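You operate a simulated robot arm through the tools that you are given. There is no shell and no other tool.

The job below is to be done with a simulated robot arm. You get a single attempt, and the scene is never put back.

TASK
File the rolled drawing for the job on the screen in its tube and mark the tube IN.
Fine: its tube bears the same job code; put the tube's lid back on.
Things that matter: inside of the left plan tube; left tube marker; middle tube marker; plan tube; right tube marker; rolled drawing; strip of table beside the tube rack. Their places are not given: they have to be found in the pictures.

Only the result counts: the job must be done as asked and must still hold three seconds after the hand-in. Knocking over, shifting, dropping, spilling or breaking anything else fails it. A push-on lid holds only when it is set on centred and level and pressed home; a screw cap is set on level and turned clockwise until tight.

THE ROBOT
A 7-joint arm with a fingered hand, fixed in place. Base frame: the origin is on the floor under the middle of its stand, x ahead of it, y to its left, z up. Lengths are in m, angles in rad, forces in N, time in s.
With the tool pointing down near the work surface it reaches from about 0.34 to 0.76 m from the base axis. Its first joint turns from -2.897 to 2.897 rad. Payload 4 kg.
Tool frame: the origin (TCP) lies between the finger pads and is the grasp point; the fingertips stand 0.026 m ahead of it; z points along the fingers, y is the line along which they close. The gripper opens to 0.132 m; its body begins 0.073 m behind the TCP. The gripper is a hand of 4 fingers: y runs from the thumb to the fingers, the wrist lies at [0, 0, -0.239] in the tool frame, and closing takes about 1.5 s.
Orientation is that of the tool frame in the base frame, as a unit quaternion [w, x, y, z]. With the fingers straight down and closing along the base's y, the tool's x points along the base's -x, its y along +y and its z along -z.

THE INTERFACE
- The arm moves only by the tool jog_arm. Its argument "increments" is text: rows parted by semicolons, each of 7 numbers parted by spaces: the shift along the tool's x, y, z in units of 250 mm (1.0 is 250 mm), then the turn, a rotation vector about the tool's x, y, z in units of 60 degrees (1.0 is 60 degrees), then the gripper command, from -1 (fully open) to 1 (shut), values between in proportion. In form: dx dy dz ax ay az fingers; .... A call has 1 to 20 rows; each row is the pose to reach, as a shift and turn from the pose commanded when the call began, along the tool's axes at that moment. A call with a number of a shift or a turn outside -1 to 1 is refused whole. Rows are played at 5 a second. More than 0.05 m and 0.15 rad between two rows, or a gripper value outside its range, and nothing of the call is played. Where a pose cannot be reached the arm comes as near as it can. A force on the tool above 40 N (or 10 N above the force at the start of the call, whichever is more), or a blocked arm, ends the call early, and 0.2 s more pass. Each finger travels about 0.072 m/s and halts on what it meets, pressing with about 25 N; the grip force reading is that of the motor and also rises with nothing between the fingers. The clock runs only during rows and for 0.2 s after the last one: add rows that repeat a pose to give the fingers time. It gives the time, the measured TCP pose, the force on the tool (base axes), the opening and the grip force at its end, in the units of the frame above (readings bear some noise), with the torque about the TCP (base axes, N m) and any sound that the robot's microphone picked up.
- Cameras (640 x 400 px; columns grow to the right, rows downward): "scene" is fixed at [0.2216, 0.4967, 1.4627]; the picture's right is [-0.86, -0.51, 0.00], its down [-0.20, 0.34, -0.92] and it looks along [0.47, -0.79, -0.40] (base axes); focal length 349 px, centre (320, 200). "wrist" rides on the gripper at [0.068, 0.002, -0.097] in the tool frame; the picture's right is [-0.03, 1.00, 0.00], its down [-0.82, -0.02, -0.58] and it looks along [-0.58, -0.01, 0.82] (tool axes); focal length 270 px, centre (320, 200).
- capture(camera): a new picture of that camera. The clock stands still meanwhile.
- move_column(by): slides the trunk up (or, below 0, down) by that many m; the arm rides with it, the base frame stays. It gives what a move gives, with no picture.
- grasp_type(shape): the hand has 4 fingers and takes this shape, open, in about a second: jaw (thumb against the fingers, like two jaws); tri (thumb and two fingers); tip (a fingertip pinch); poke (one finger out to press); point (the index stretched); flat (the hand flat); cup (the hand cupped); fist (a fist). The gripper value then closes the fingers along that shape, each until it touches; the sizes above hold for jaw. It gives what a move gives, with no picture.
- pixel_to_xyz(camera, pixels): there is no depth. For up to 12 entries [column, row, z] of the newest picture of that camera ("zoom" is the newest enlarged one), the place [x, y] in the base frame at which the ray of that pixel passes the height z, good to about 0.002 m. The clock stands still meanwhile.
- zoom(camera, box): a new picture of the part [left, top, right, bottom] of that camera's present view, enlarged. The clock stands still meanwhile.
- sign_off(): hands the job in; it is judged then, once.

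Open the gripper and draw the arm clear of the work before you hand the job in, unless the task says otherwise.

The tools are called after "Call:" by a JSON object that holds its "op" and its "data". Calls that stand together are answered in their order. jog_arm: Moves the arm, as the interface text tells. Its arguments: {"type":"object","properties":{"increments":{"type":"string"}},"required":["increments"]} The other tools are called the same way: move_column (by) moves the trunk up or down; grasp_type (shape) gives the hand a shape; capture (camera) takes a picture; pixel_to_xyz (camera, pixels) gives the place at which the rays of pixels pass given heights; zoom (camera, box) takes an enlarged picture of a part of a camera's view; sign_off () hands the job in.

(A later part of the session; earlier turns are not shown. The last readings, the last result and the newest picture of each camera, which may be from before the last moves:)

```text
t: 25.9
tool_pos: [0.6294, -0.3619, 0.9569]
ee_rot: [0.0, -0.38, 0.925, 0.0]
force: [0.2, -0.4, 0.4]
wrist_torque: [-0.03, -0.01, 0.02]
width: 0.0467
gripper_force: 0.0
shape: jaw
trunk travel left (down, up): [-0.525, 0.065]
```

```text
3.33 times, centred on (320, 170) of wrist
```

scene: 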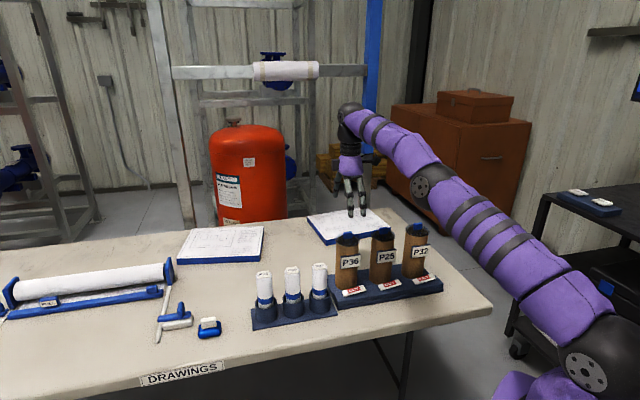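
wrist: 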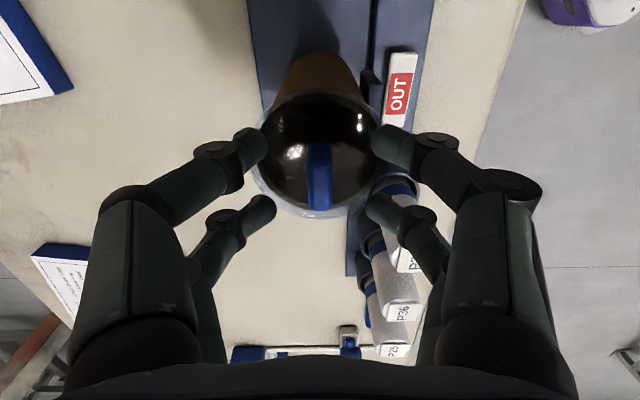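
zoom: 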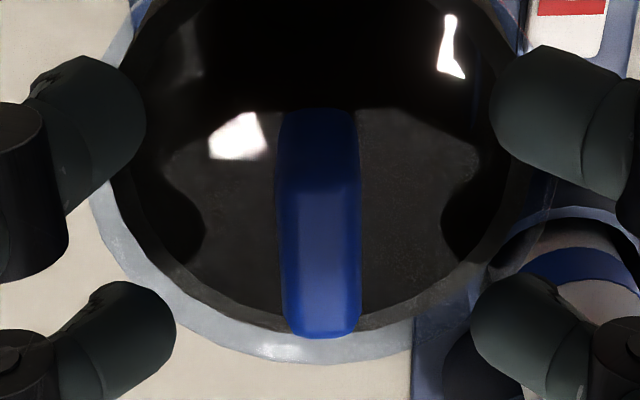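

Finger centres sit at about ±19 mm while the knob is only ±13.5 mm, so jaws would barely catch its corners. I look closely at the clear lid's rim as an alternative grip.

Call:
{"op": "zoom", "data": {"camera": "scene", "box": [366, 215, 406, 240]}}

Call:
{"op": "zoom", "data": {"camera": "scene", "box": [400, 205, 440, 230]}}

Call:
{"op": "zoom", "data": {"camera": "scene", "box": [330, 222, 370, 247]}}

```text
16.00 times, centred on (386, 228) of scene
```

zoom: 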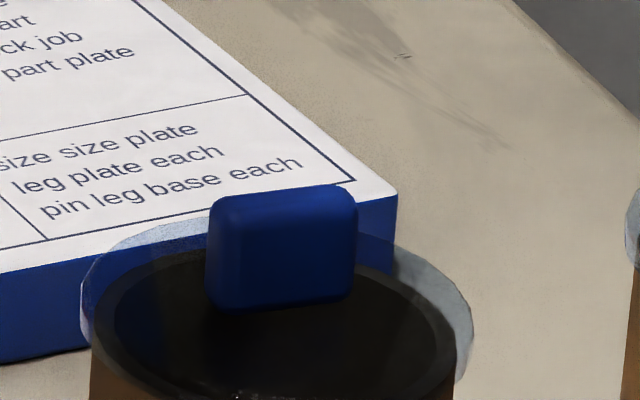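

```text
16.00 times, centred on (420, 218) of scene
```

zoom: 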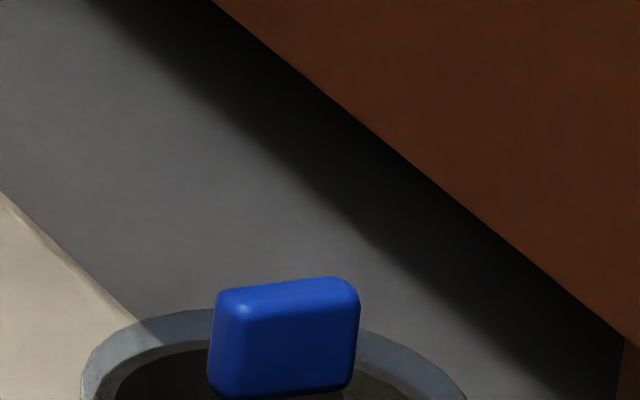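

```text
16.00 times, centred on (350, 234) of scene
```

zoom: 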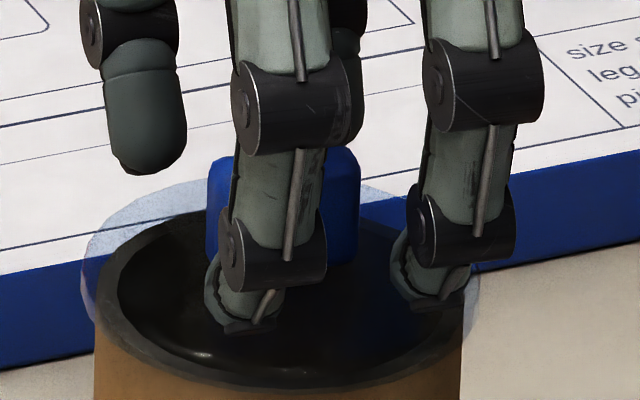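

The lid is a clear cap about 76 mm across with a ~13 mm skirt around the tube top (z≈0.911–0.925), so a four-finger rim grip will hold it centred and level. I open to 0.10 and lower to z≈0.940 around the rim.

Call:
{"op": "jog_arm", "data": {"increments": "0 0 0 0 0 0 -0.55; 0 0 0 0 0 0 -0.55; 0 0 0 0 0 0 -0.55; 0 0 0.02 0 0 0 -0.55; 0 0 0.04 0 0 0 -0.55; 0 0 0.068 0 0 0 -0.55; 0 0 0.068 0 0 0 -0.55"}}

Call:
{"op": "capture", "data": {"camera": "wrist"}}

Call:
{"op": "zoom", "data": {"camera": "scene", "box": [320, 205, 380, 255]}}

```text
t: 27.5
tool_pos: [0.6298, -0.3607, 0.9397]
ee_rot: [-0.001, -0.381, 0.925, 0.0]
force: [-0.5, 0.9, -0.4]
wrist_torque: [-0.01, 0.02, 0.02]
width: 0.1019
gripper_force: 0.1
shape: jaw
trunk travel left (down, up): [-0.525, 0.065]
```

```text
taken
```

wrist: 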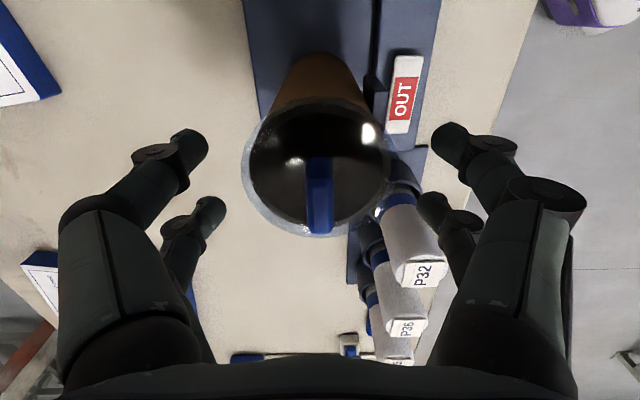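

```text
8.00 times, centred on (350, 230) of scene
```

zoom: 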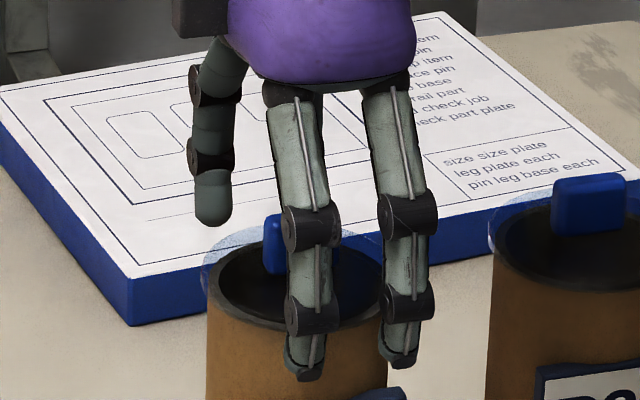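

The pair of fingers straddles the rim; the tube centre looks 1–4 mm toward tool -x. I shift -2 mm in x and close on the rim.

Call:
{"op": "jog_arm", "data": {"increments": "-0.008 0 0 0 0 0 -0.55; -0.008 0 0 0 0 0 1; -0.008 0 0 0 0 0 1; -0.008 0 0 0 0 0 1; -0.008 0 0 0 0 0 1; -0.008 0 0 0 0 0 1; -0.008 0 0 0 0 0 1"}}

Call:
{"op": "capture", "data": {"camera": "wrist"}}

Call:
{"op": "zoom", "data": {"camera": "scene", "box": [320, 205, 380, 255]}}

```text
t: 29.1
tool_pos: [0.6306, -0.359, 0.9405]
ee_rot: [0.001, -0.381, 0.925, 0.0]
force: [1.8, -0.1, 4.9]
wrist_torque: [0.0, -0.02, 0.14]
width: 0.0596
gripper_force: 24.6
shape: jaw
trunk travel left (down, up): [-0.525, 0.065]
```

```text
taken
```

wrist: 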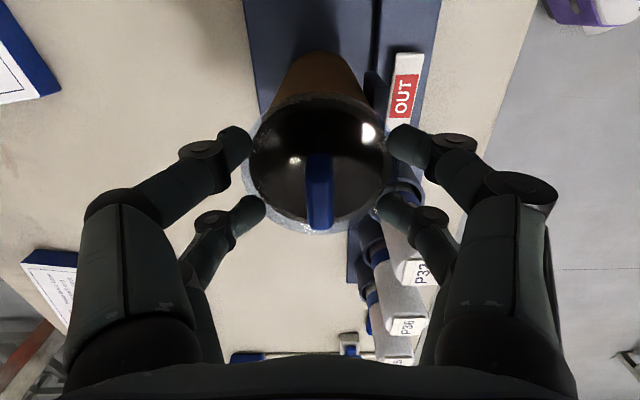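

```text
8.00 times, centred on (350, 230) of scene
```

zoom: 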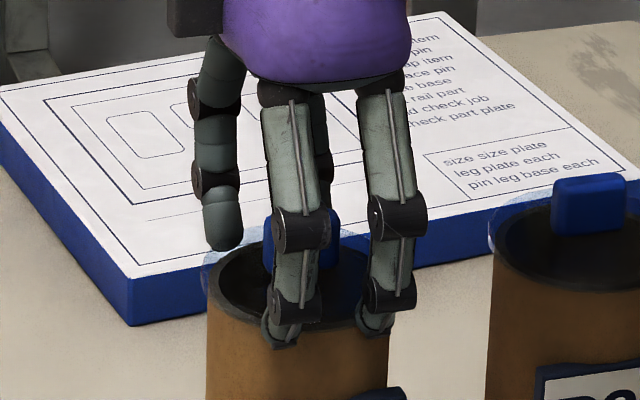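

Fingers stopped at 0.060 with 24.6 N: the rim is held. I lift slowly and check whether only the lid comes.

Call:
{"op": "jog_arm", "data": {"increments": "0 0 -0.008 0 0 0 1; 0 0 -0.016 0 0 0 1; 0 0 -0.024 0 0 0 1; 0 0 -0.04 0 0 0 1; 0 0 -0.06 0 0 0 1; 0 0 -0.08 0 0 0 1"}}

Call:
{"op": "capture", "data": {"camera": "wrist"}}

Call:
{"op": "zoom", "data": {"camera": "scene", "box": [310, 190, 400, 300]}}

```text
t: 30.5
tool_pos: [0.63, -0.3603, 0.9601]
ee_rot: [0.0, -0.38, 0.925, 0.0]
force: [-0.5, 0.6, -1.0]
wrist_torque: [0.07, -0.01, 0.0]
width: 0.0596
gripper_force: 25.1
shape: jaw
trunk travel left (down, up): [-0.525, 0.065]
heard: snap
```

```text
taken
```

wrist: 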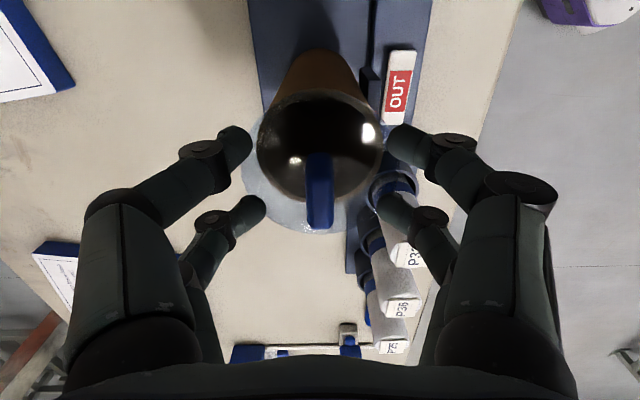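

```text
3.64 times, centred on (355, 245) of scene
```

zoom: 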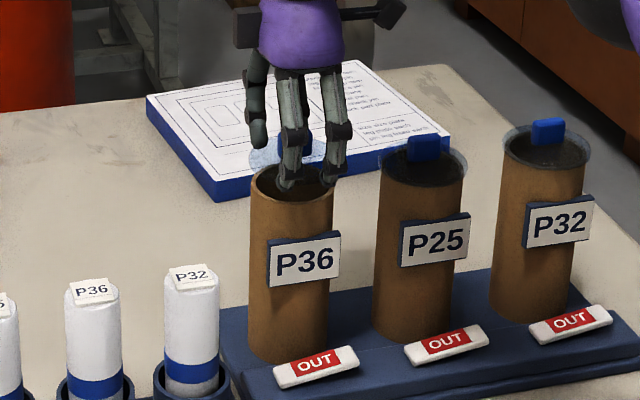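

A snap was heard and the lid is off with the tube still standing. I lift to z≈1.0 and carry the lid toward the parking spot near (0.295,-0.493).

Call:
{"op": "jog_arm", "data": {"increments": "0 0 -0.05 0 0 0 1; 0 0 -0.1 0 0 0 1; 0 0 -0.16 0 0 0 1; 0.083 0.035 -0.16 0 0 0 1; 0.166 0.071 -0.16 0 0 0 1; 0.249 0.106 -0.16 0 0 0 1; 0.332 0.142 -0.16 0 0 0 1; 0.415 0.177 -0.16 0 0 0 1; 0.497 0.212 -0.16 0 0 0 1; 0.58 0.248 -0.16 0 0 0 1; 0.663 0.283 -0.16 0 0 0 1"}}

Call:
{"op": "jog_arm", "data": {"increments": "0.083 0.035 0 0 0 0 1; 0.166 0.071 0 0 0 0 1; 0.249 0.106 0 0 0 0 1; 0.332 0.142 0 0 0 0 1; 0.415 0.177 0 0 0 0 1; 0.497 0.212 0 0 0 0 1; 0.58 0.248 0 0 0 0 1; 0.663 0.283 0 0 0 0 1; 0.663 0.283 0 0 0 0 1"}}

Call:
{"op": "capture", "data": {"camera": "wrist"}}

Call:
{"op": "capture", "data": {"camera": "scene"}}

```text
t: 32.9
tool_pos: [0.4641, -0.4258, 0.9982]
ee_rot: [0.0, -0.381, 0.924, 0.0]
force: [0.0, -0.2, 0.0]
wrist_torque: [0.01, -0.02, -0.01]
width: 0.0592
gripper_force: 24.9
shape: jaw
trunk travel left (down, up): [-0.525, 0.065]
```

```text
t: 34.9
tool_pos: [0.2935, -0.4926, 0.9989]
ee_rot: [-0.001, -0.38, 0.925, 0.0]
force: [0.2, 0.3, -0.2]
wrist_torque: [-0.01, -0.03, -0.02]
width: 0.0595
gripper_force: 25.7
shape: jaw
trunk travel left (down, up): [-0.525, 0.065]
```

```text
taken
```

wrist: 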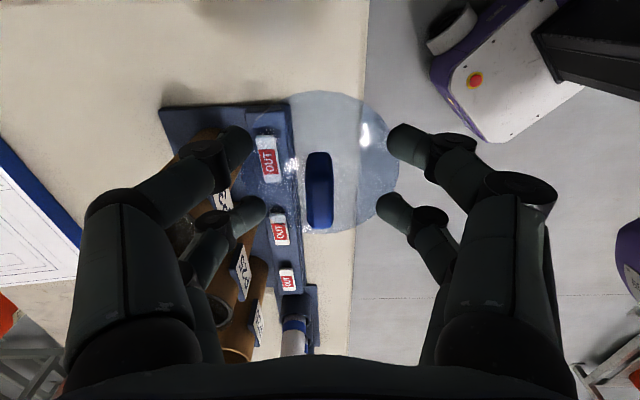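

```text
taken
```

scene: 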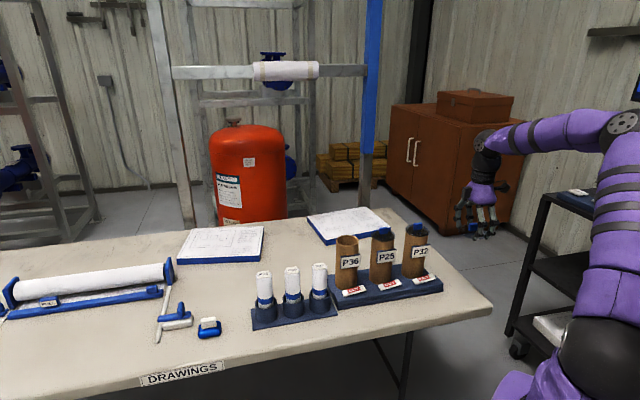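

The lid is held level. At table height the tool axis falls at about (320,77): rack corner and table edge both clear. I shift +12 mm x, +4 mm y and descend to z≈0.80.

Call:
{"op": "jog_arm", "data": {"increments": "0.048 0.016 0.08 0 0 0 1; 0.048 0.016 0.18 0 0 0 1; 0.048 0.016 0.28 0 0 0 1; 0.048 0.016 0.38 0 0 0 1; 0.048 0.016 0.48 0 0 0 1; 0.048 0.016 0.58 0 0 0 1; 0.048 0.016 0.68 0 0 0 1; 0.048 0.016 0.76 0 0 0 1; 0.048 0.016 0.796 0 0 0 1; 0.048 0.016 0.796 0 0 0 1"}}

Call:
{"op": "capture", "data": {"camera": "wrist"}}

Call:
{"op": "zoom", "data": {"camera": "scene", "box": [400, 210, 520, 330]}}

```text
t: 37.1
tool_pos: [0.282, -0.4995, 0.8019]
ee_rot: [-0.001, -0.38, 0.925, 0.001]
force: [-1.1, -0.1, -0.1]
wrist_torque: [0.02, 0.03, 0.02]
width: 0.0591
gripper_force: 24.7
shape: jaw
trunk travel left (down, up): [-0.525, 0.065]
```

```text
taken
```

wrist: 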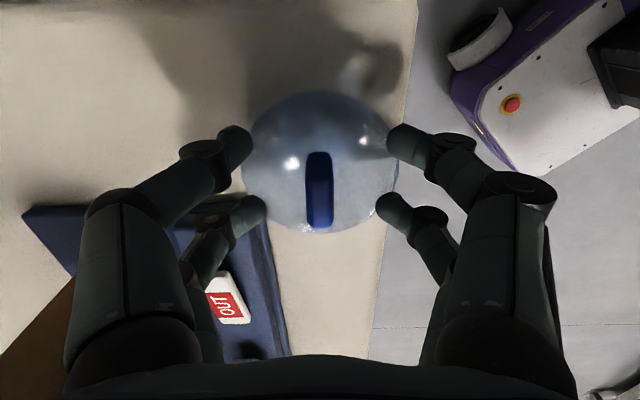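

```text
3.33 times, centred on (460, 270) of scene
```

zoom: 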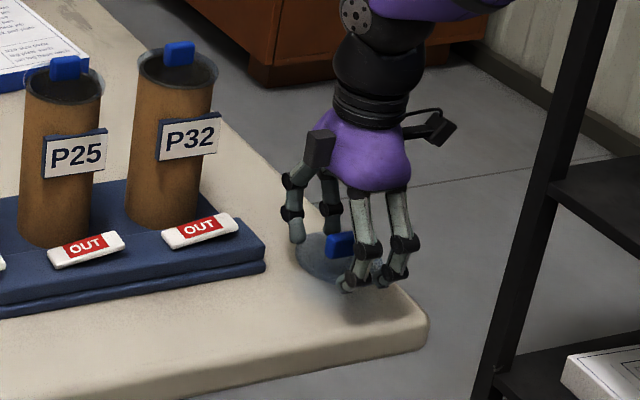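

The lid hovers about 3 cm above the table, inside the edge. I lower slowly to contact.

Call:
{"op": "jog_arm", "data": {"increments": "0 0 0.02 0 0 0 1; 0 0 0.04 0 0 0 1; 0 0 0.06 0 0 0 1; 0 0 0.08 0 0 0 1; 0 0 0.095 0 0 0 1; 0 0 0.108 0 0 0 1; 0 0 0.108 0 0 0 1"}}

Call:
{"op": "zoom", "data": {"camera": "scene", "box": [400, 210, 520, 330]}}

```text
t: 38.7
tool_pos: [0.2841, -0.4987, 0.7752]
ee_rot: [0.0, -0.38, 0.925, 0.001]
force: [0.1, 0.5, -1.1]
wrist_torque: [0.0, 0.01, 0.02]
width: 0.059
gripper_force: 24.7
shape: jaw
trunk travel left (down, up): [-0.525, 0.065]
```

```text
3.33 times, centred on (460, 270) of scene
```

zoom: 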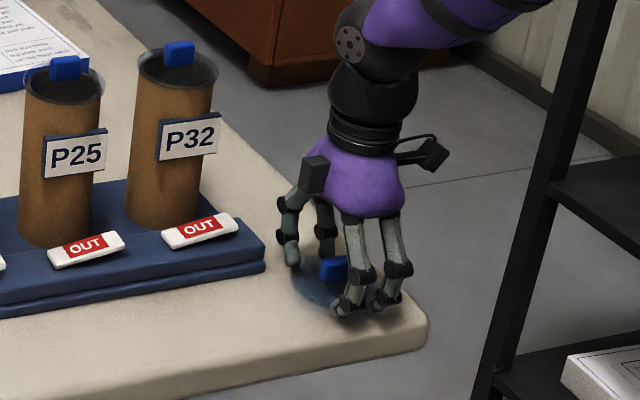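

No contact yet at z=0.775. I continue in 2 mm steps.

Call:
{"op": "jog_arm", "data": {"increments": "0 0 0.008 0 0 0 1; 0 0 0.016 0 0 0 1; 0 0 0.016 0 0 0 1"}}

Call:
{"op": "jog_arm", "data": {"increments": "0 0 0.008 0 0 0 1; 0 0 0.016 0 0 0 1; 0 0 0.016 0 0 0 1"}}

```text
t: 39.5
tool_pos: [0.2843, -0.4979, 0.7695]
ee_rot: [0.0, -0.38, 0.925, 0.0]
force: [-0.2, 0.2, -0.4]
wrist_torque: [0.02, 0.0, 0.02]
width: 0.0592
gripper_force: 25.2
shape: jaw
trunk travel left (down, up): [-0.525, 0.065]
```

```text
t: 40.3
tool_pos: [0.2831, -0.4989, 0.7676]
ee_rot: [0.0, -0.38, 0.925, -0.001]
force: [-0.3, 1.6, 9.2]
wrist_torque: [0.22, 0.19, -0.03]
width: 0.0592
gripper_force: 25.0
shape: jaw
trunk travel left (down, up): [-0.525, 0.065]
```

Contact felt (9 N) at z≈0.768: the lid rests on the table at (0.2835,-0.4988). I open the fingers moderately and rise.

Call:
{"op": "jog_arm", "data": {"increments": "0 0 0 0 0 0 0; 0 0 0 0 0 0 -0.35; 0 0 0 0 0 0 -0.35; 0 0 0 0 0 0 -0.35; 0 0 -0.04 0 0 0 -0.35; 0 0 -0.12 0 0 0 -0.35; 0 0 -0.24 0 0 0 -0.35; 0 0 -0.4 0 0 0 -0.35; 0 0 -0.56 0 0 0 -0.35; 0 0 -0.72 0 0 0 -0.35; 0 0 -0.88 0 0 0 -0.35; 0 0 -1.0 0 0 0 -0.35"}}

Call:
{"op": "capture", "data": {"camera": "wrist"}}

Call:
{"op": "capture", "data": {"camera": "scene"}}

```text
t: 42.9
tool_pos: [0.2846, -0.4991, 1.0184]
ee_rot: [0.0, -0.381, 0.925, -0.001]
force: [0.6, 0.5, -0.3]
wrist_torque: [0.01, 0.0, -0.01]
width: 0.089
gripper_force: 0.2
shape: jaw
trunk travel left (down, up): [-0.525, 0.065]
```

```text
taken
```

wrist: 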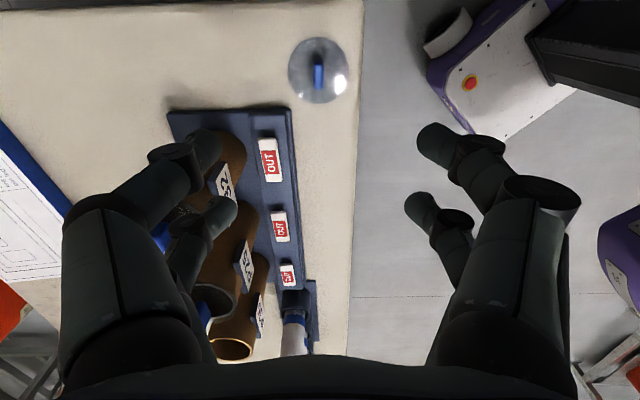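

```text
taken
```

scene: 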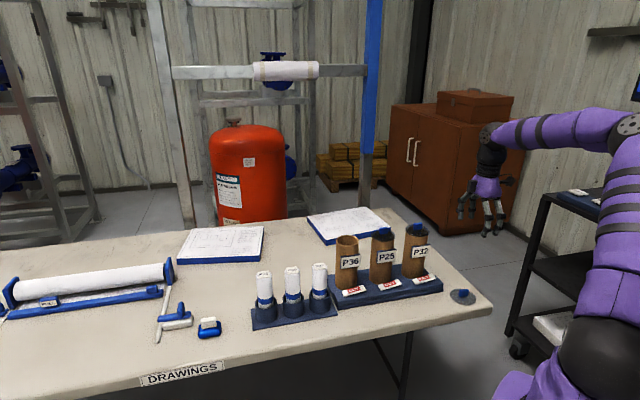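

The lid is parked at about (320,70) in the view. Reaching high at r≈0.72 was marginal before, so I raise the trunk 0.06 m before handling the roll.

Call:
{"op": "move_column", "data": {"by": 0.06}}

```text
t: 43.9
tool_pos: [0.285, -0.4996, 1.0786]
ee_rot: [0.0, -0.38, 0.925, 0.0]
force: [1.0, -0.1, 0.4]
wrist_torque: [0.01, 0.0, -0.04]
width: 0.0889
gripper_force: 0.1
shape: jaw
trunk travel left (down, up): [-0.585, 0.005]
```

Now I travel over the tubes toward the P36 roll, in three legs, keeping z≈1.07.

Call:
{"op": "jog_arm", "data": {"increments": "-0.1 -0.011 0 0 0 0 -0.35; -0.2 -0.022 0 0 0 0 -0.35; -0.3 -0.033 0 0 0 0 -0.35; -0.4 -0.044 0 0 0 0 -0.35; -0.5 -0.055 0 0 0 0 -0.35; -0.6 -0.066 0 0 0 0 -0.35; -0.707 -0.078 0 0 0 0 -0.35"}}

Call:
{"op": "jog_arm", "data": {"increments": "-0.1 -0.011 0 0 0 0 -0.35; -0.2 -0.022 0 0 0 0 -0.35; -0.3 -0.033 0 0 0 0 -0.35; -0.4 -0.044 0 0 0 0 -0.35; -0.5 -0.055 0 0 0 0 -0.35; -0.6 -0.066 0 0 0 0 -0.35; -0.707 -0.078 0 0 0 0 -0.35"}}

Call:
{"op": "capture", "data": {"camera": "wrist"}}

```text
t: 45.5
tool_pos: [0.4244, -0.3886, 1.0783]
ee_rot: [0.001, -0.38, 0.925, 0.0]
force: [-1.0, -0.9, 0.2]
wrist_torque: [0.04, -0.02, -0.02]
width: 0.0889
gripper_force: 0.0
shape: jaw
trunk travel left (down, up): [-0.585, 0.005]
```

```text
t: 47.1
tool_pos: [0.5673, -0.2775, 1.0793]
ee_rot: [0.0, -0.381, 0.925, 0.0]
force: [0.7, 0.1, -0.2]
wrist_torque: [0.0, 0.01, 0.02]
width: 0.0887
gripper_force: 0.0
shape: jaw
trunk travel left (down, up): [-0.585, 0.005]
```

```text
taken
```

wrist: 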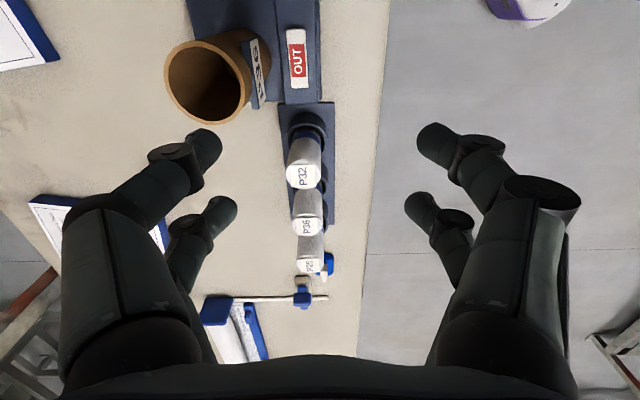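

Now I see the open P36 tube at (210,85) and rolls at (303,180), (305,225), (310,260). I zoom to check the tube's inside and the roll tops.

Call:
{"op": "zoom", "data": {"camera": "wrist", "box": [150, 10, 350, 135]}}

Call:
{"op": "zoom", "data": {"camera": "wrist", "box": [250, 110, 370, 290]}}

Call:
{"op": "pixel_to_xyz", "data": {"camera": "wrist", "pixels": [[303, 177, 0.9], [306, 225, 0.9], [310, 263, 0.9], [210, 82, 0.922], [164, 85, 0.922], [252, 85, 0.922], [210, 124, 0.922], [210, 40, 0.922]]}}

```text
3.20 times, centred on (250, 72) of wrist
```

zoom: 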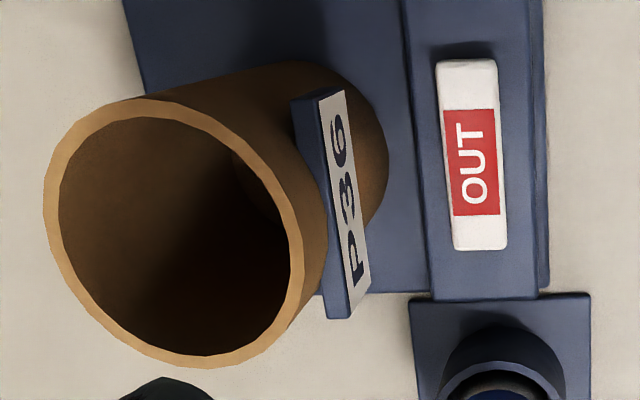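

```text
2.22 times, centred on (310, 200) of wrist
```

zoom: 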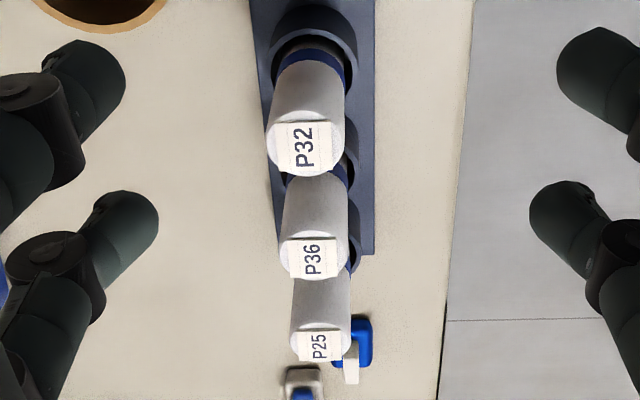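

```text
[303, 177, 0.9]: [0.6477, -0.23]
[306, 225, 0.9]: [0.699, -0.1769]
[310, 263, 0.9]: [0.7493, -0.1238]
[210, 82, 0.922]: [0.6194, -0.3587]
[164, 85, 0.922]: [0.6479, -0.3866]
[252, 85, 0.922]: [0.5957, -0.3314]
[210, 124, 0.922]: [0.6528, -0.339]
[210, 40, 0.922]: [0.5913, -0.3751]
```

The tube looks empty inside. I move above the middle roll (P36) near (0.702,-0.173), z≈1.01, and re-check alignment.

Call:
{"op": "jog_arm", "data": {"increments": "-0.085 -0.01 0 0 0 0 -0.35; -0.17 -0.021 0 0 0 0 -0.35; -0.255 -0.031 0.05 0 0 0 -0.35; -0.34 -0.042 0.1 0 0 0 -0.35; -0.425 -0.052 0.15 0 0 0 -0.35; -0.51 -0.062 0.2 0 0 0 -0.35; -0.595 -0.073 0.24 0 0 0 -0.35; -0.678 -0.083 0.28 0 0 0 -0.35; -0.678 -0.083 0.28 0 0 0 -0.35"}}

Call:
{"op": "capture", "data": {"camera": "wrist"}}

Call:
{"op": "zoom", "data": {"camera": "wrist", "box": [240, 60, 400, 200]}}

Call:
{"op": "zoom", "data": {"camera": "scene", "box": [240, 200, 340, 330]}}

```text
t: 49.1
tool_pos: [0.6993, -0.1717, 1.0089]
ee_rot: [0.001, -0.381, 0.925, -0.001]
force: [-0.2, 0.3, 0.1]
wrist_torque: [0.01, 0.0, -0.01]
width: 0.0891
gripper_force: 0.1
shape: jaw
trunk travel left (down, up): [-0.585, 0.005]
```

```text
taken
```

wrist: 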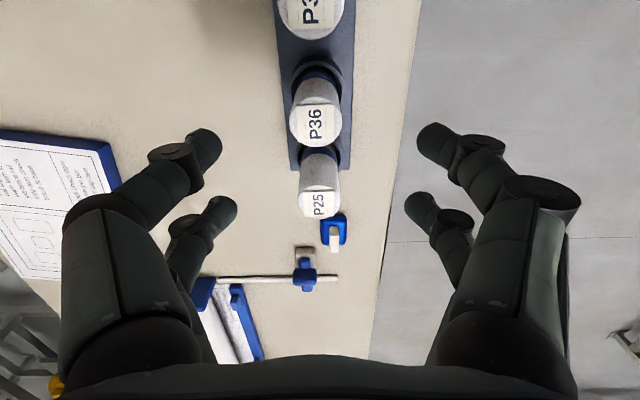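

```text
2.86 times, centred on (320, 130) of wrist
```

zoom: 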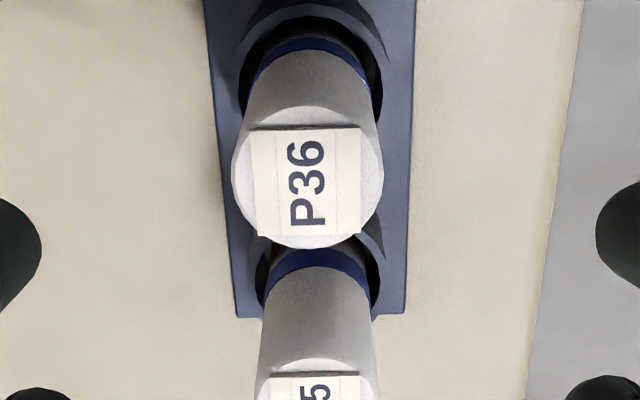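

```text
3.08 times, centred on (290, 265) of scene
```

zoom: 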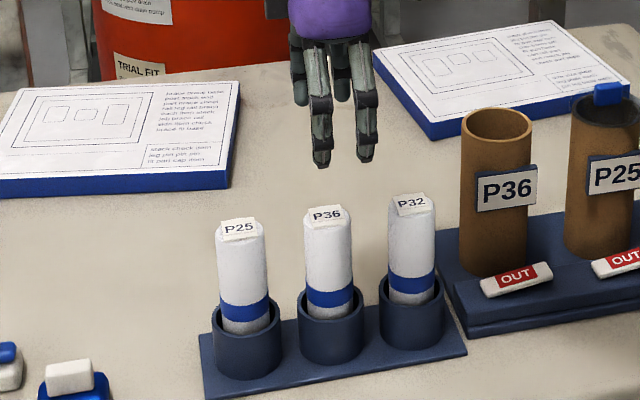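

Roll P36's top is at (316,122), about 4.5 mm toward tool -x and 3.4 mm toward tool -y of the axis. I correct and descend to z≈0.893 with the fingers straddling it.

Call:
{"op": "jog_arm", "data": {"increments": "-0.018 -0.014 0.03 0 0 0 -0.35; -0.018 -0.014 0.1 0 0 0 -0.35; -0.018 -0.014 0.17 0 0 0 -0.35; -0.018 -0.014 0.24 0 0 0 -0.35; -0.018 -0.014 0.31 0 0 0 -0.35; -0.018 -0.014 0.37 0 0 0 -0.35; -0.018 -0.014 0.42 0 0 0 -0.35; -0.018 -0.014 0.463 0 0 0 -0.35; -0.018 -0.014 0.463 0 0 0 -0.35"}}

Call:
{"op": "capture", "data": {"camera": "wrist"}}

Call:
{"op": "zoom", "data": {"camera": "scene", "box": [240, 210, 340, 310]}}

```text
t: 51.1
tool_pos: [0.7067, -0.1712, 0.8921]
ee_rot: [0.001, -0.38, 0.925, 0.0]
force: [-0.3, 0.1, -0.1]
wrist_torque: [0.01, -0.02, -0.01]
width: 0.0885
gripper_force: 0.1
shape: jaw
trunk travel left (down, up): [-0.585, 0.005]
```

```text
taken
```

wrist: 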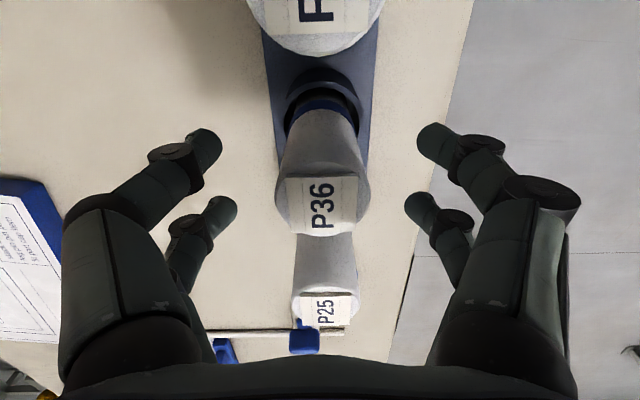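

```text
4.00 times, centred on (290, 260) of scene
```

zoom: 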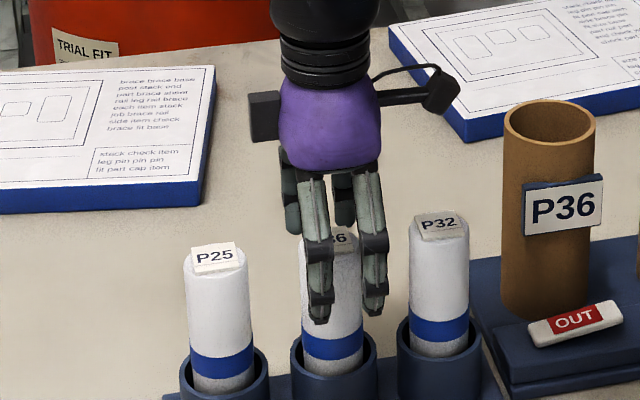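

The roll top is centred (≈(323,198)). I close the fingers on it.

Call:
{"op": "jog_arm", "data": {"increments": "0 0 0 0 0 0 0.3; 0 0 0 0 0 0 0.6; 0 0 0 0 0 0 1; 0 0 0 0 0 0 1; 0 0 0 0 0 0 1; 0 0 0 0 0 0 1; 0 0 0 0 0 0 1"}}

Call:
{"op": "capture", "data": {"camera": "wrist"}}

```text
t: 52.7
tool_pos: [0.707, -0.1721, 0.8922]
ee_rot: [-0.001, -0.38, 0.925, 0.0]
force: [-0.1, 0.1, 0.2]
wrist_torque: [-0.04, -0.03, 0.03]
width: 0.0209
gripper_force: 25.1
shape: jaw
trunk travel left (down, up): [-0.585, 0.005]
```

```text
taken
```

wrist: 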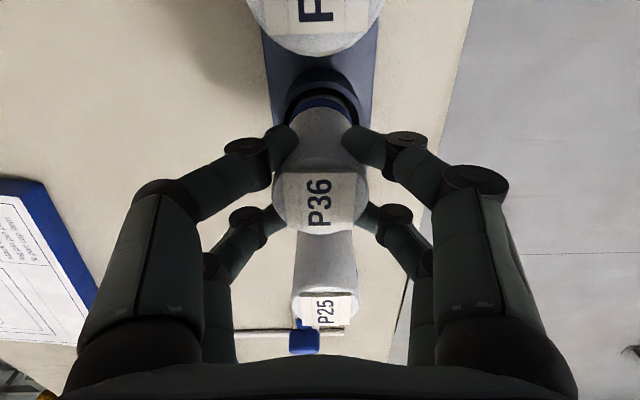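

Gripped at 0.021 width with 25 N. I lift straight up 0.10 m first and look.

Call:
{"op": "jog_arm", "data": {"increments": "0 0 -0.03 0 0 0 1; 0 0 -0.07 0 0 0 1; 0 0 -0.12 0 0 0 1; 0 0 -0.17 0 0 0 1; 0 0 -0.22 0 0 0 1; 0 0 -0.27 0 0 0 1; 0 0 -0.32 0 0 0 1; 0 0 -0.37 0 0 0 1; 0 0 -0.42 0 0 0 1; 0 0 -0.42 0 0 0 1"}}

Call:
{"op": "capture", "data": {"camera": "wrist"}}

Call:
{"op": "capture", "data": {"camera": "scene"}}

```text
t: 54.9
tool_pos: [0.7047, -0.174, 0.9972]
ee_rot: [0.0, -0.381, 0.925, -0.001]
force: [-0.4, 0.0, -0.4]
wrist_torque: [0.02, -0.03, -0.02]
width: 0.021
gripper_force: 24.4
shape: jaw
trunk travel left (down, up): [-0.585, 0.005]
```

```text
taken
```

wrist: 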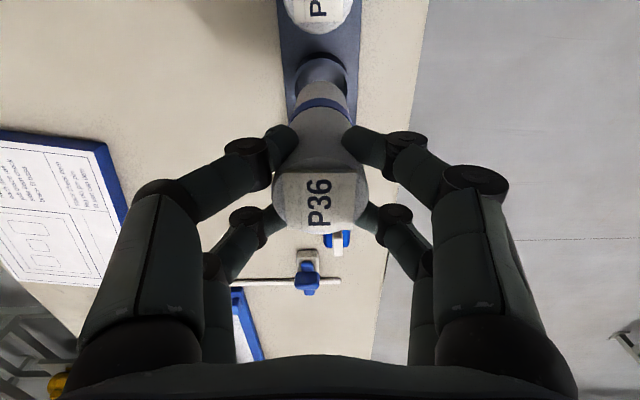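

```text
taken
```

scene: 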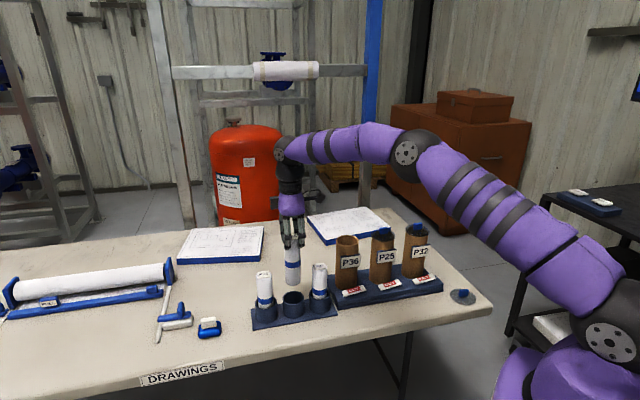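

The roll came out cleanly. I continue up another 0.08 m so its bottom clears the tube top, watching the reach.

Call:
{"op": "jog_arm", "data": {"increments": "0 0 -0.05 0 0 0 1; 0 0 -0.1 0 0 0 1; 0 0 -0.15 0 0 0 1; 0 0 -0.2 0 0 0 1; 0 0 -0.25 0 0 0 1; 0 0 -0.3 0 0 0 1; 0 0 -0.32 0 0 0 1; 0 0 -0.32 0 0 0 1"}}

Call:
{"op": "zoom", "data": {"camera": "scene", "box": [240, 150, 400, 310]}}

```text
t: 56.7
tool_pos: [0.7044, -0.1715, 1.0765]
ee_rot: [0.0, -0.381, 0.925, 0.0]
force: [0.8, -0.7, -1.1]
wrist_torque: [0.02, -0.02, -0.01]
width: 0.0209
gripper_force: 25.0
shape: jaw
trunk travel left (down, up): [-0.585, 0.005]
```

```text
2.50 times, centred on (320, 230) of scene
```

zoom: 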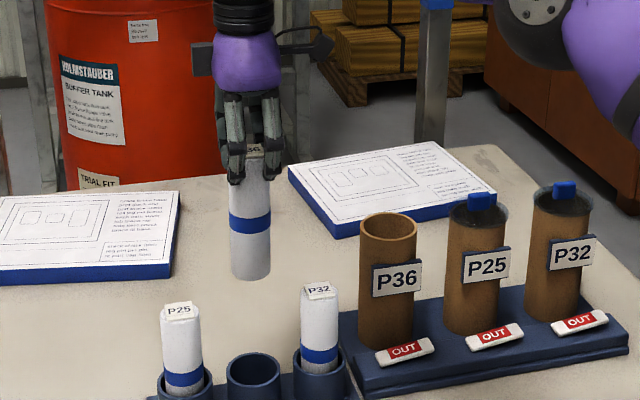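

No reach complaint; the roll bottom is near z≈0.93. I need the tube rim centre precisely, so I zoom on it in the scene picture and cast its rim points.

Call:
{"op": "zoom", "data": {"camera": "scene", "box": [325, 225, 375, 260]}}

Call:
{"op": "pixel_to_xyz", "data": {"camera": "scene", "pixels": [[347.2, 241.2, 0.922], [347.2, 241.2, 0.915], [347.2, 241.2, 0.93]]}}

```text
11.43 times, centred on (350, 242) of scene
```

zoom: 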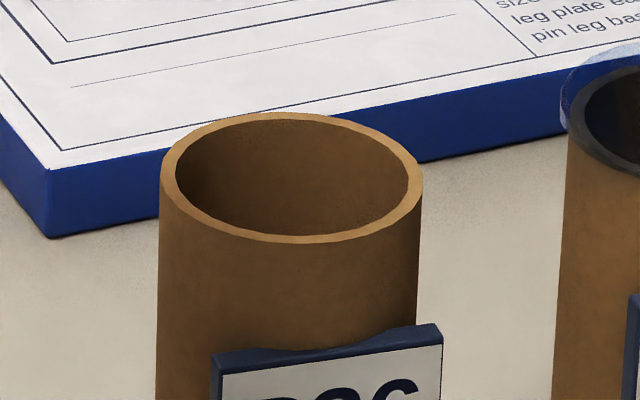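

```text
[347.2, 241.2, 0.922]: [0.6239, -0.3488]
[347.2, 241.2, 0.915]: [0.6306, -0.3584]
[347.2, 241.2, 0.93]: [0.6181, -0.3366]
```

The rim fits a centre at about (0.630,-0.360), z≈0.919, inner diameter ≈64 mm; the roll is ≈41 mm. I rise slightly to z≈1.088 and carry the roll over the tube.

Call:
{"op": "jog_arm", "data": {"increments": "0 0 -0.05 0 0 0 1; 0.074 -0.033 -0.05 0 0 0 1; 0.148 -0.065 -0.05 0 0 0 1; 0.223 -0.098 -0.05 0 0 0 1; 0.297 -0.13 -0.05 0 0 0 1; 0.371 -0.163 -0.05 0 0 0 1; 0.445 -0.195 -0.05 0 0 0 1; 0.52 -0.228 -0.05 0 0 0 1; 0.594 -0.26 -0.05 0 0 0 1; 0.668 -0.293 -0.05 0 0 0 1; 0.742 -0.325 -0.05 0 0 0 1; 0.742 -0.325 -0.05 0 0 0 1"}}

Call:
{"op": "capture", "data": {"camera": "wrist"}}

Call:
{"op": "zoom", "data": {"camera": "scene", "box": [290, 160, 410, 280]}}

```text
t: 59.3
tool_pos: [0.6297, -0.3597, 1.0893]
ee_rot: [0.0, -0.38, 0.925, -0.001]
force: [-0.4, 0.1, -1.2]
wrist_torque: [0.0, 0.01, -0.01]
width: 0.0206
gripper_force: 24.8
shape: jaw
trunk travel left (down, up): [-0.585, 0.005]
```

```text
taken
```

wrist: 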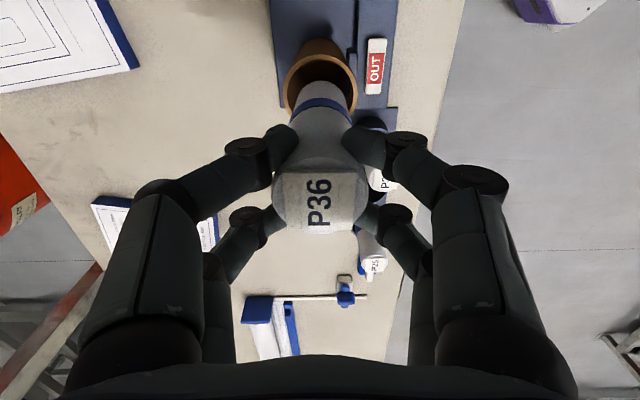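

```text
3.33 times, centred on (350, 220) of scene
```

zoom: 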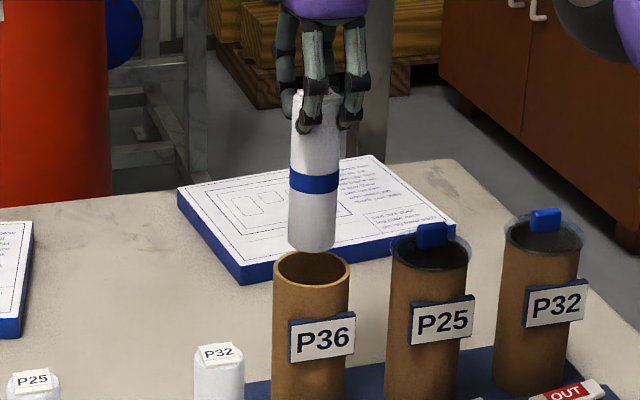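

The roll hangs right above the open tube (scene columns 312 vs 311). I check the wrist view for the other direction.

Call:
{"op": "zoom", "data": {"camera": "wrist", "box": [260, 20, 380, 130]}}

```text
3.64 times, centred on (320, 75) of wrist
```

zoom: 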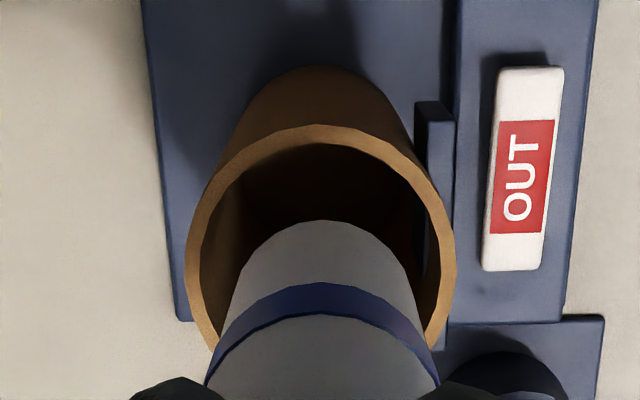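

The roll's bottom is within 2 mm of the tube axis (11 mm clearance). I lower it into the tube down to z≈0.955.

Call:
{"op": "jog_arm", "data": {"increments": "0 0 0.05 0 0 0 1; 0 0 0.1 0 0 0 1; 0 0 0.15 0 0 0 1; 0 0 0.2 0 0 0 1; 0 0 0.25 0 0 0 1; 0 0 0.3 0 0 0 1; 0 0 0.35 0 0 0 1; 0 0 0.4 0 0 0 1; 0 0 0.45 0 0 0 1; 0 0 0.5 0 0 0 1; 0 0 0.535 0 0 0 1; 0 0 0.535 0 0 0 1"}}

Call:
{"op": "capture", "data": {"camera": "wrist"}}

Call:
{"op": "zoom", "data": {"camera": "scene", "box": [310, 190, 400, 280]}}

```text
t: 61.9
tool_pos: [0.6295, -0.3608, 0.9555]
ee_rot: [-0.001, -0.38, 0.925, 0.0]
force: [0.1, 0.9, -0.9]
wrist_torque: [0.02, -0.02, 0.0]
width: 0.0208
gripper_force: 24.7
shape: jaw
trunk travel left (down, up): [-0.585, 0.005]
```

```text
taken
```

wrist: 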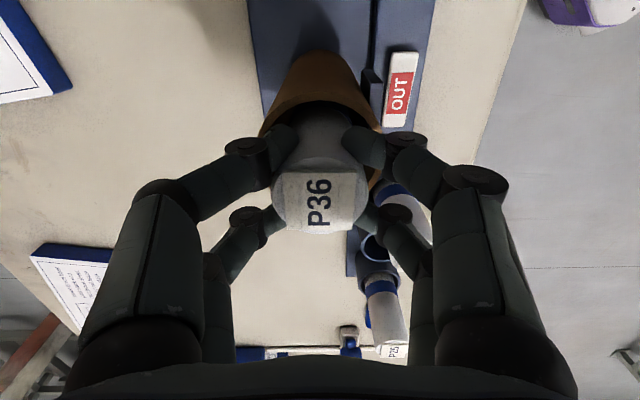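

```text
4.44 times, centred on (355, 235) of scene
```

zoom: 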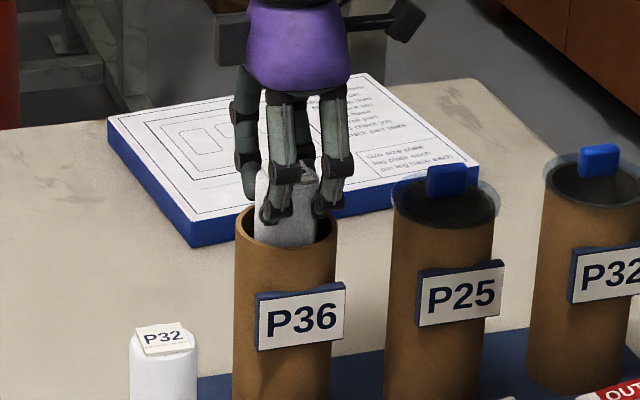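

The roll is well inside the tube with the fingertips just above the rim. I open to let it slide down the last few centimetres, then rise.

Call:
{"op": "jog_arm", "data": {"increments": "0 0 0 0 0 0 0.4; 0 0 0 0 0 0 0.2; 0 0 0 0 0 0 0; 0 0 0 0 0 0 0; 0 0 0 0 0 0 0; 0 0 -0.05 0 0 0 0; 0 0 -0.12 0 0 0 0; 0 0 -0.22 0 0 0 0; 0 0 -0.32 0 0 0 0; 0 0 -0.32 0 0 0 0"}}

Call:
{"op": "capture", "data": {"camera": "wrist"}}

Call:
{"op": "zoom", "data": {"camera": "wrist", "box": [250, 30, 390, 150]}}

Call:
{"op": "capture", "data": {"camera": "scene"}}

Call:
{"op": "zoom", "data": {"camera": "scene", "box": [300, 200, 400, 300]}}

```text
t: 64.1
tool_pos: [0.6287, -0.3618, 1.0353]
ee_rot: [0.0, -0.38, 0.925, -0.001]
force: [-0.7, 0.1, 0.4]
wrist_torque: [0.0, 0.03, -0.01]
width: 0.0657
gripper_force: 0.1
shape: jaw
trunk travel left (down, up): [-0.585, 0.005]
```

```text
taken
```

wrist: 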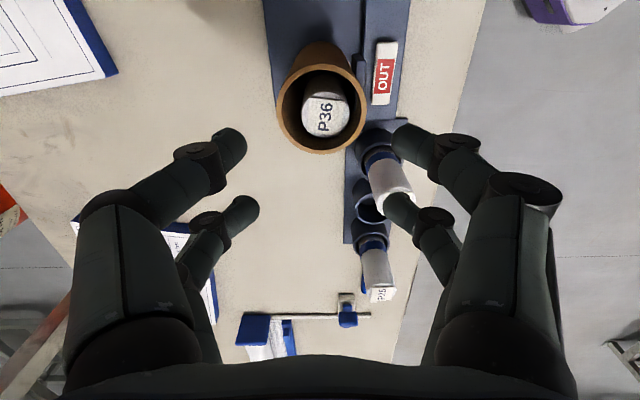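

```text
3.33 times, centred on (320, 90) of wrist
```

zoom: 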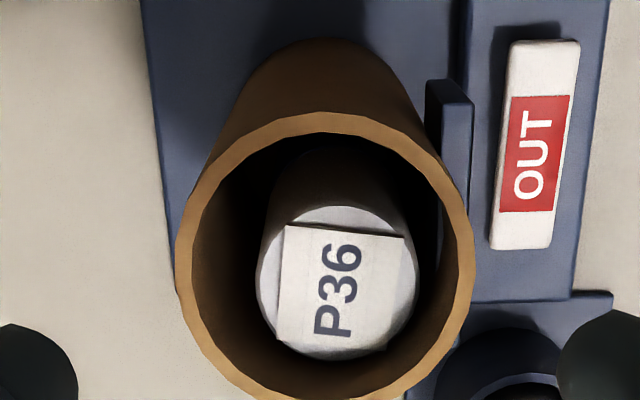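

```text
taken
```

scene: 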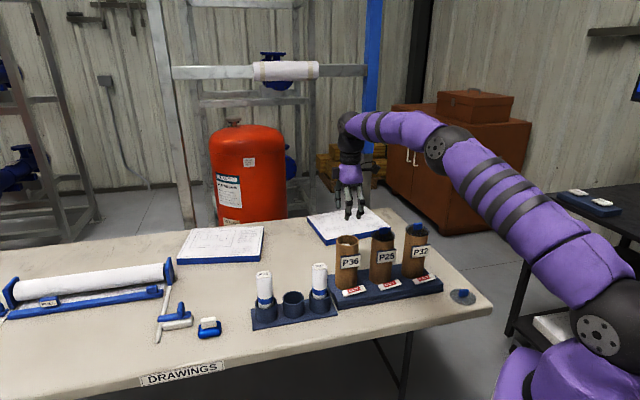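

```text
4.00 times, centred on (350, 250) of scene
```

zoom: 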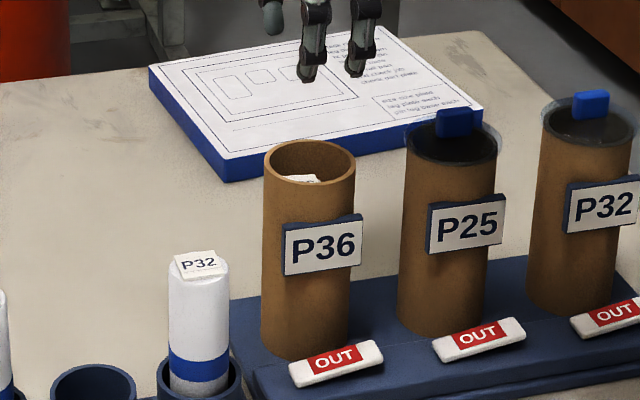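

Roll P36 sits inside the tube with its top about 2 cm below the rim. I go back to the lid parked at (0.2835,-0.4988).

Call:
{"op": "jog_arm", "data": {"increments": "0.085 0.036 0 0 0 0 -0.35; 0.171 0.073 0 0 0 0 -0.35; 0.256 0.109 0 0 0 0 -0.35; 0.342 0.146 0 0 0 0 -0.35; 0.427 0.182 0 0 0 0 -0.35; 0.512 0.219 0 0 0 0 -0.35; 0.598 0.255 0 0 0 0 -0.35; 0.683 0.2915 0 0 0 0 -0.35"}}

Call:
{"op": "jog_arm", "data": {"increments": "0.085 0.036 0 0 0 0 -0.45; 0.171 0.073 0 0 0 0 -0.45; 0.256 0.109 0 0 0 0 -0.45; 0.342 0.146 0 0 0 0 -0.45; 0.427 0.182 0 0 0 0 -0.45; 0.512 0.219 0 0 0 0 -0.45; 0.598 0.255 0 0 0 0 -0.45; 0.683 0.2915 0 0 0 0 -0.45; 0.683 0.2915 0.1 0 0 0 -0.45; 0.683 0.2915 0.2 0 0 0 -0.45; 0.683 0.2915 0.3 0 0 0 -0.45; 0.683 0.2915 0.4 0 0 0 -0.45; 0.683 0.2915 0.5 0 0 0 -0.45; 0.683 0.2915 0.5 0 0 0 -0.45"}}

Call:
{"op": "capture", "data": {"camera": "wrist"}}

```text
t: 65.9
tool_pos: [0.4569, -0.4298, 1.0357]
ee_rot: [0.0, -0.381, 0.925, -0.001]
force: [0.6, 0.6, -0.8]
wrist_torque: [0.02, 0.02, -0.03]
width: 0.0887
gripper_force: 0.0
shape: jaw
trunk travel left (down, up): [-0.585, 0.005]
```

```text
t: 68.9
tool_pos: [0.283, -0.4977, 0.9101]
ee_rot: [0.0, -0.38, 0.925, 0.001]
force: [0.0, -0.5, -0.1]
wrist_torque: [-0.06, -0.01, 0.0]
width: 0.0954
gripper_force: 0.0
shape: jaw
trunk travel left (down, up): [-0.585, 0.005]
```

```text
taken
```

wrist: 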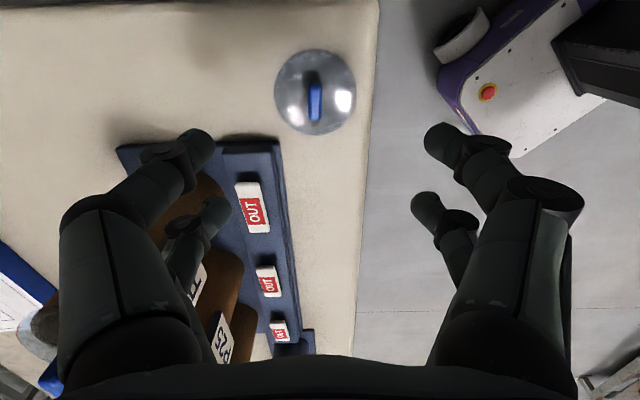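

The lid is at about (315,92); I zoom to measure its centre relative to the tool axis.

Call:
{"op": "zoom", "data": {"camera": "wrist", "box": [250, 30, 390, 150]}}

```text
3.33 times, centred on (320, 90) of wrist
```

zoom: 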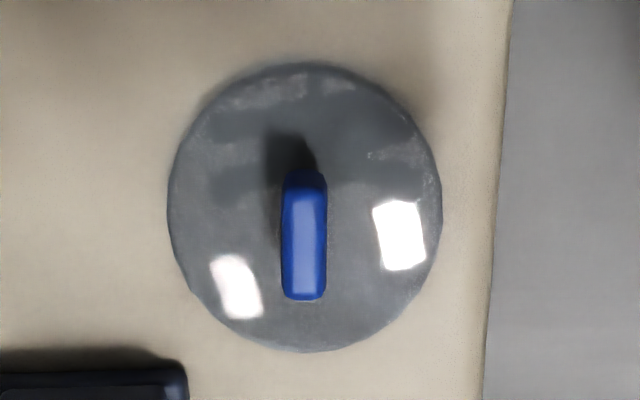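

Lid centre lies at about (+3,-4.4) mm from the tool axis. I correct that and descend to z≈0.769 around the rim.

Call:
{"op": "jog_arm", "data": {"increments": "0.012 -0.0176 0.08 0 0 0 -0.45; 0.012 -0.0176 0.16 0 0 0 -0.45; 0.012 -0.0176 0.24 0 0 0 -0.45; 0.012 -0.0176 0.32 0 0 0 -0.45; 0.012 -0.0176 0.4 0 0 0 -0.45; 0.012 -0.0176 0.46 0 0 0 -0.45; 0.012 -0.0176 0.5 0 0 0 -0.45; 0.012 -0.0176 0.5 0 0 0 -0.45"}}

Call:
{"op": "capture", "data": {"camera": "wrist"}}

Call:
{"op": "zoom", "data": {"camera": "wrist", "box": [220, 80, 420, 240]}}

```text
t: 70.7
tool_pos: [0.2865, -0.501, 0.7862]
ee_rot: [0.0, -0.381, 0.924, 0.001]
force: [0.0, 0.6, -0.5]
wrist_torque: [0.01, -0.02, -0.03]
width: 0.0956
gripper_force: 0.0
shape: jaw
trunk travel left (down, up): [-0.585, 0.005]
```

```text
taken
```

wrist: 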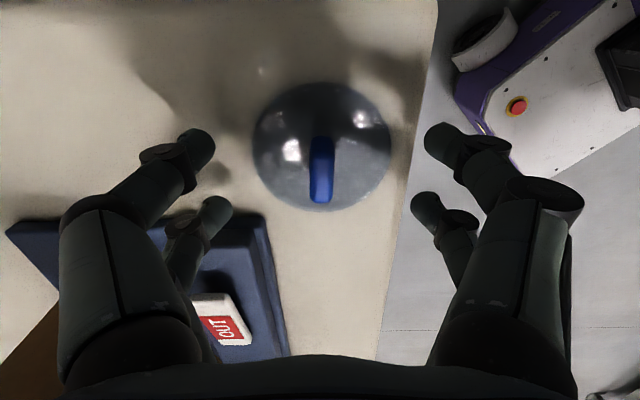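

```text
2.50 times, centred on (320, 160) of wrist
```

zoom: 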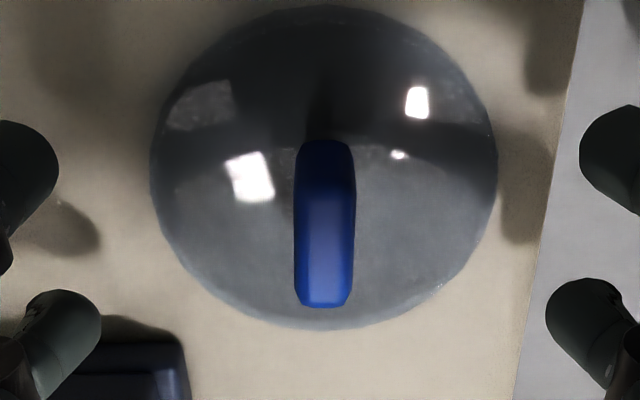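

Well centred sideways; the lid is about 2.5 mm toward tool +x. I correct, go down to z≈0.769 and close.

Call:
{"op": "jog_arm", "data": {"increments": "0.01 0.002 0.03 0 0 0 -0.45; 0.01 0.002 0.06 0 0 0 -0.45; 0.01 0.002 0.069 0 0 0 -0.45; 0.01 0.002 0.069 0 0 0 -0.45; 0.01 0.002 0.069 0 0 0 1; 0.01 0.002 0.069 0 0 0 1; 0.01 0.002 0.069 0 0 0 1; 0.01 0.002 0.069 0 0 0 1; 0.01 0.002 0.069 0 0 0 1; 0.01 0.002 0.069 0 0 0 1"}}

Call:
{"op": "capture", "data": {"camera": "wrist"}}

```text
t: 72.9
tool_pos: [0.2834, -0.5046, 0.7697]
ee_rot: [0.0, -0.381, 0.925, -0.002]
force: [-0.2, -0.9, 22.7]
wrist_torque: [0.05, 0.05, 0.05]
width: 0.0511
gripper_force: 25.6
shape: jaw
trunk travel left (down, up): [-0.585, 0.005]
```

```text
taken
```

wrist: 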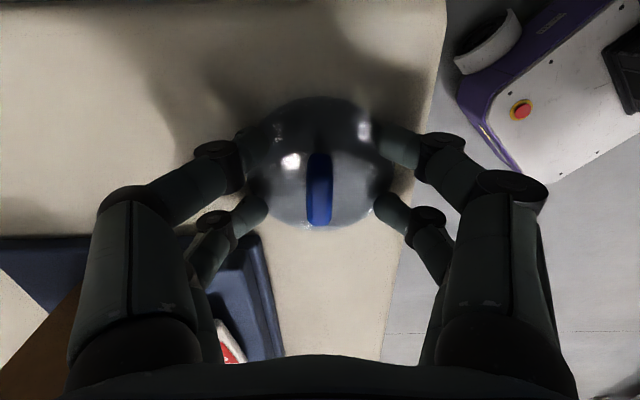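

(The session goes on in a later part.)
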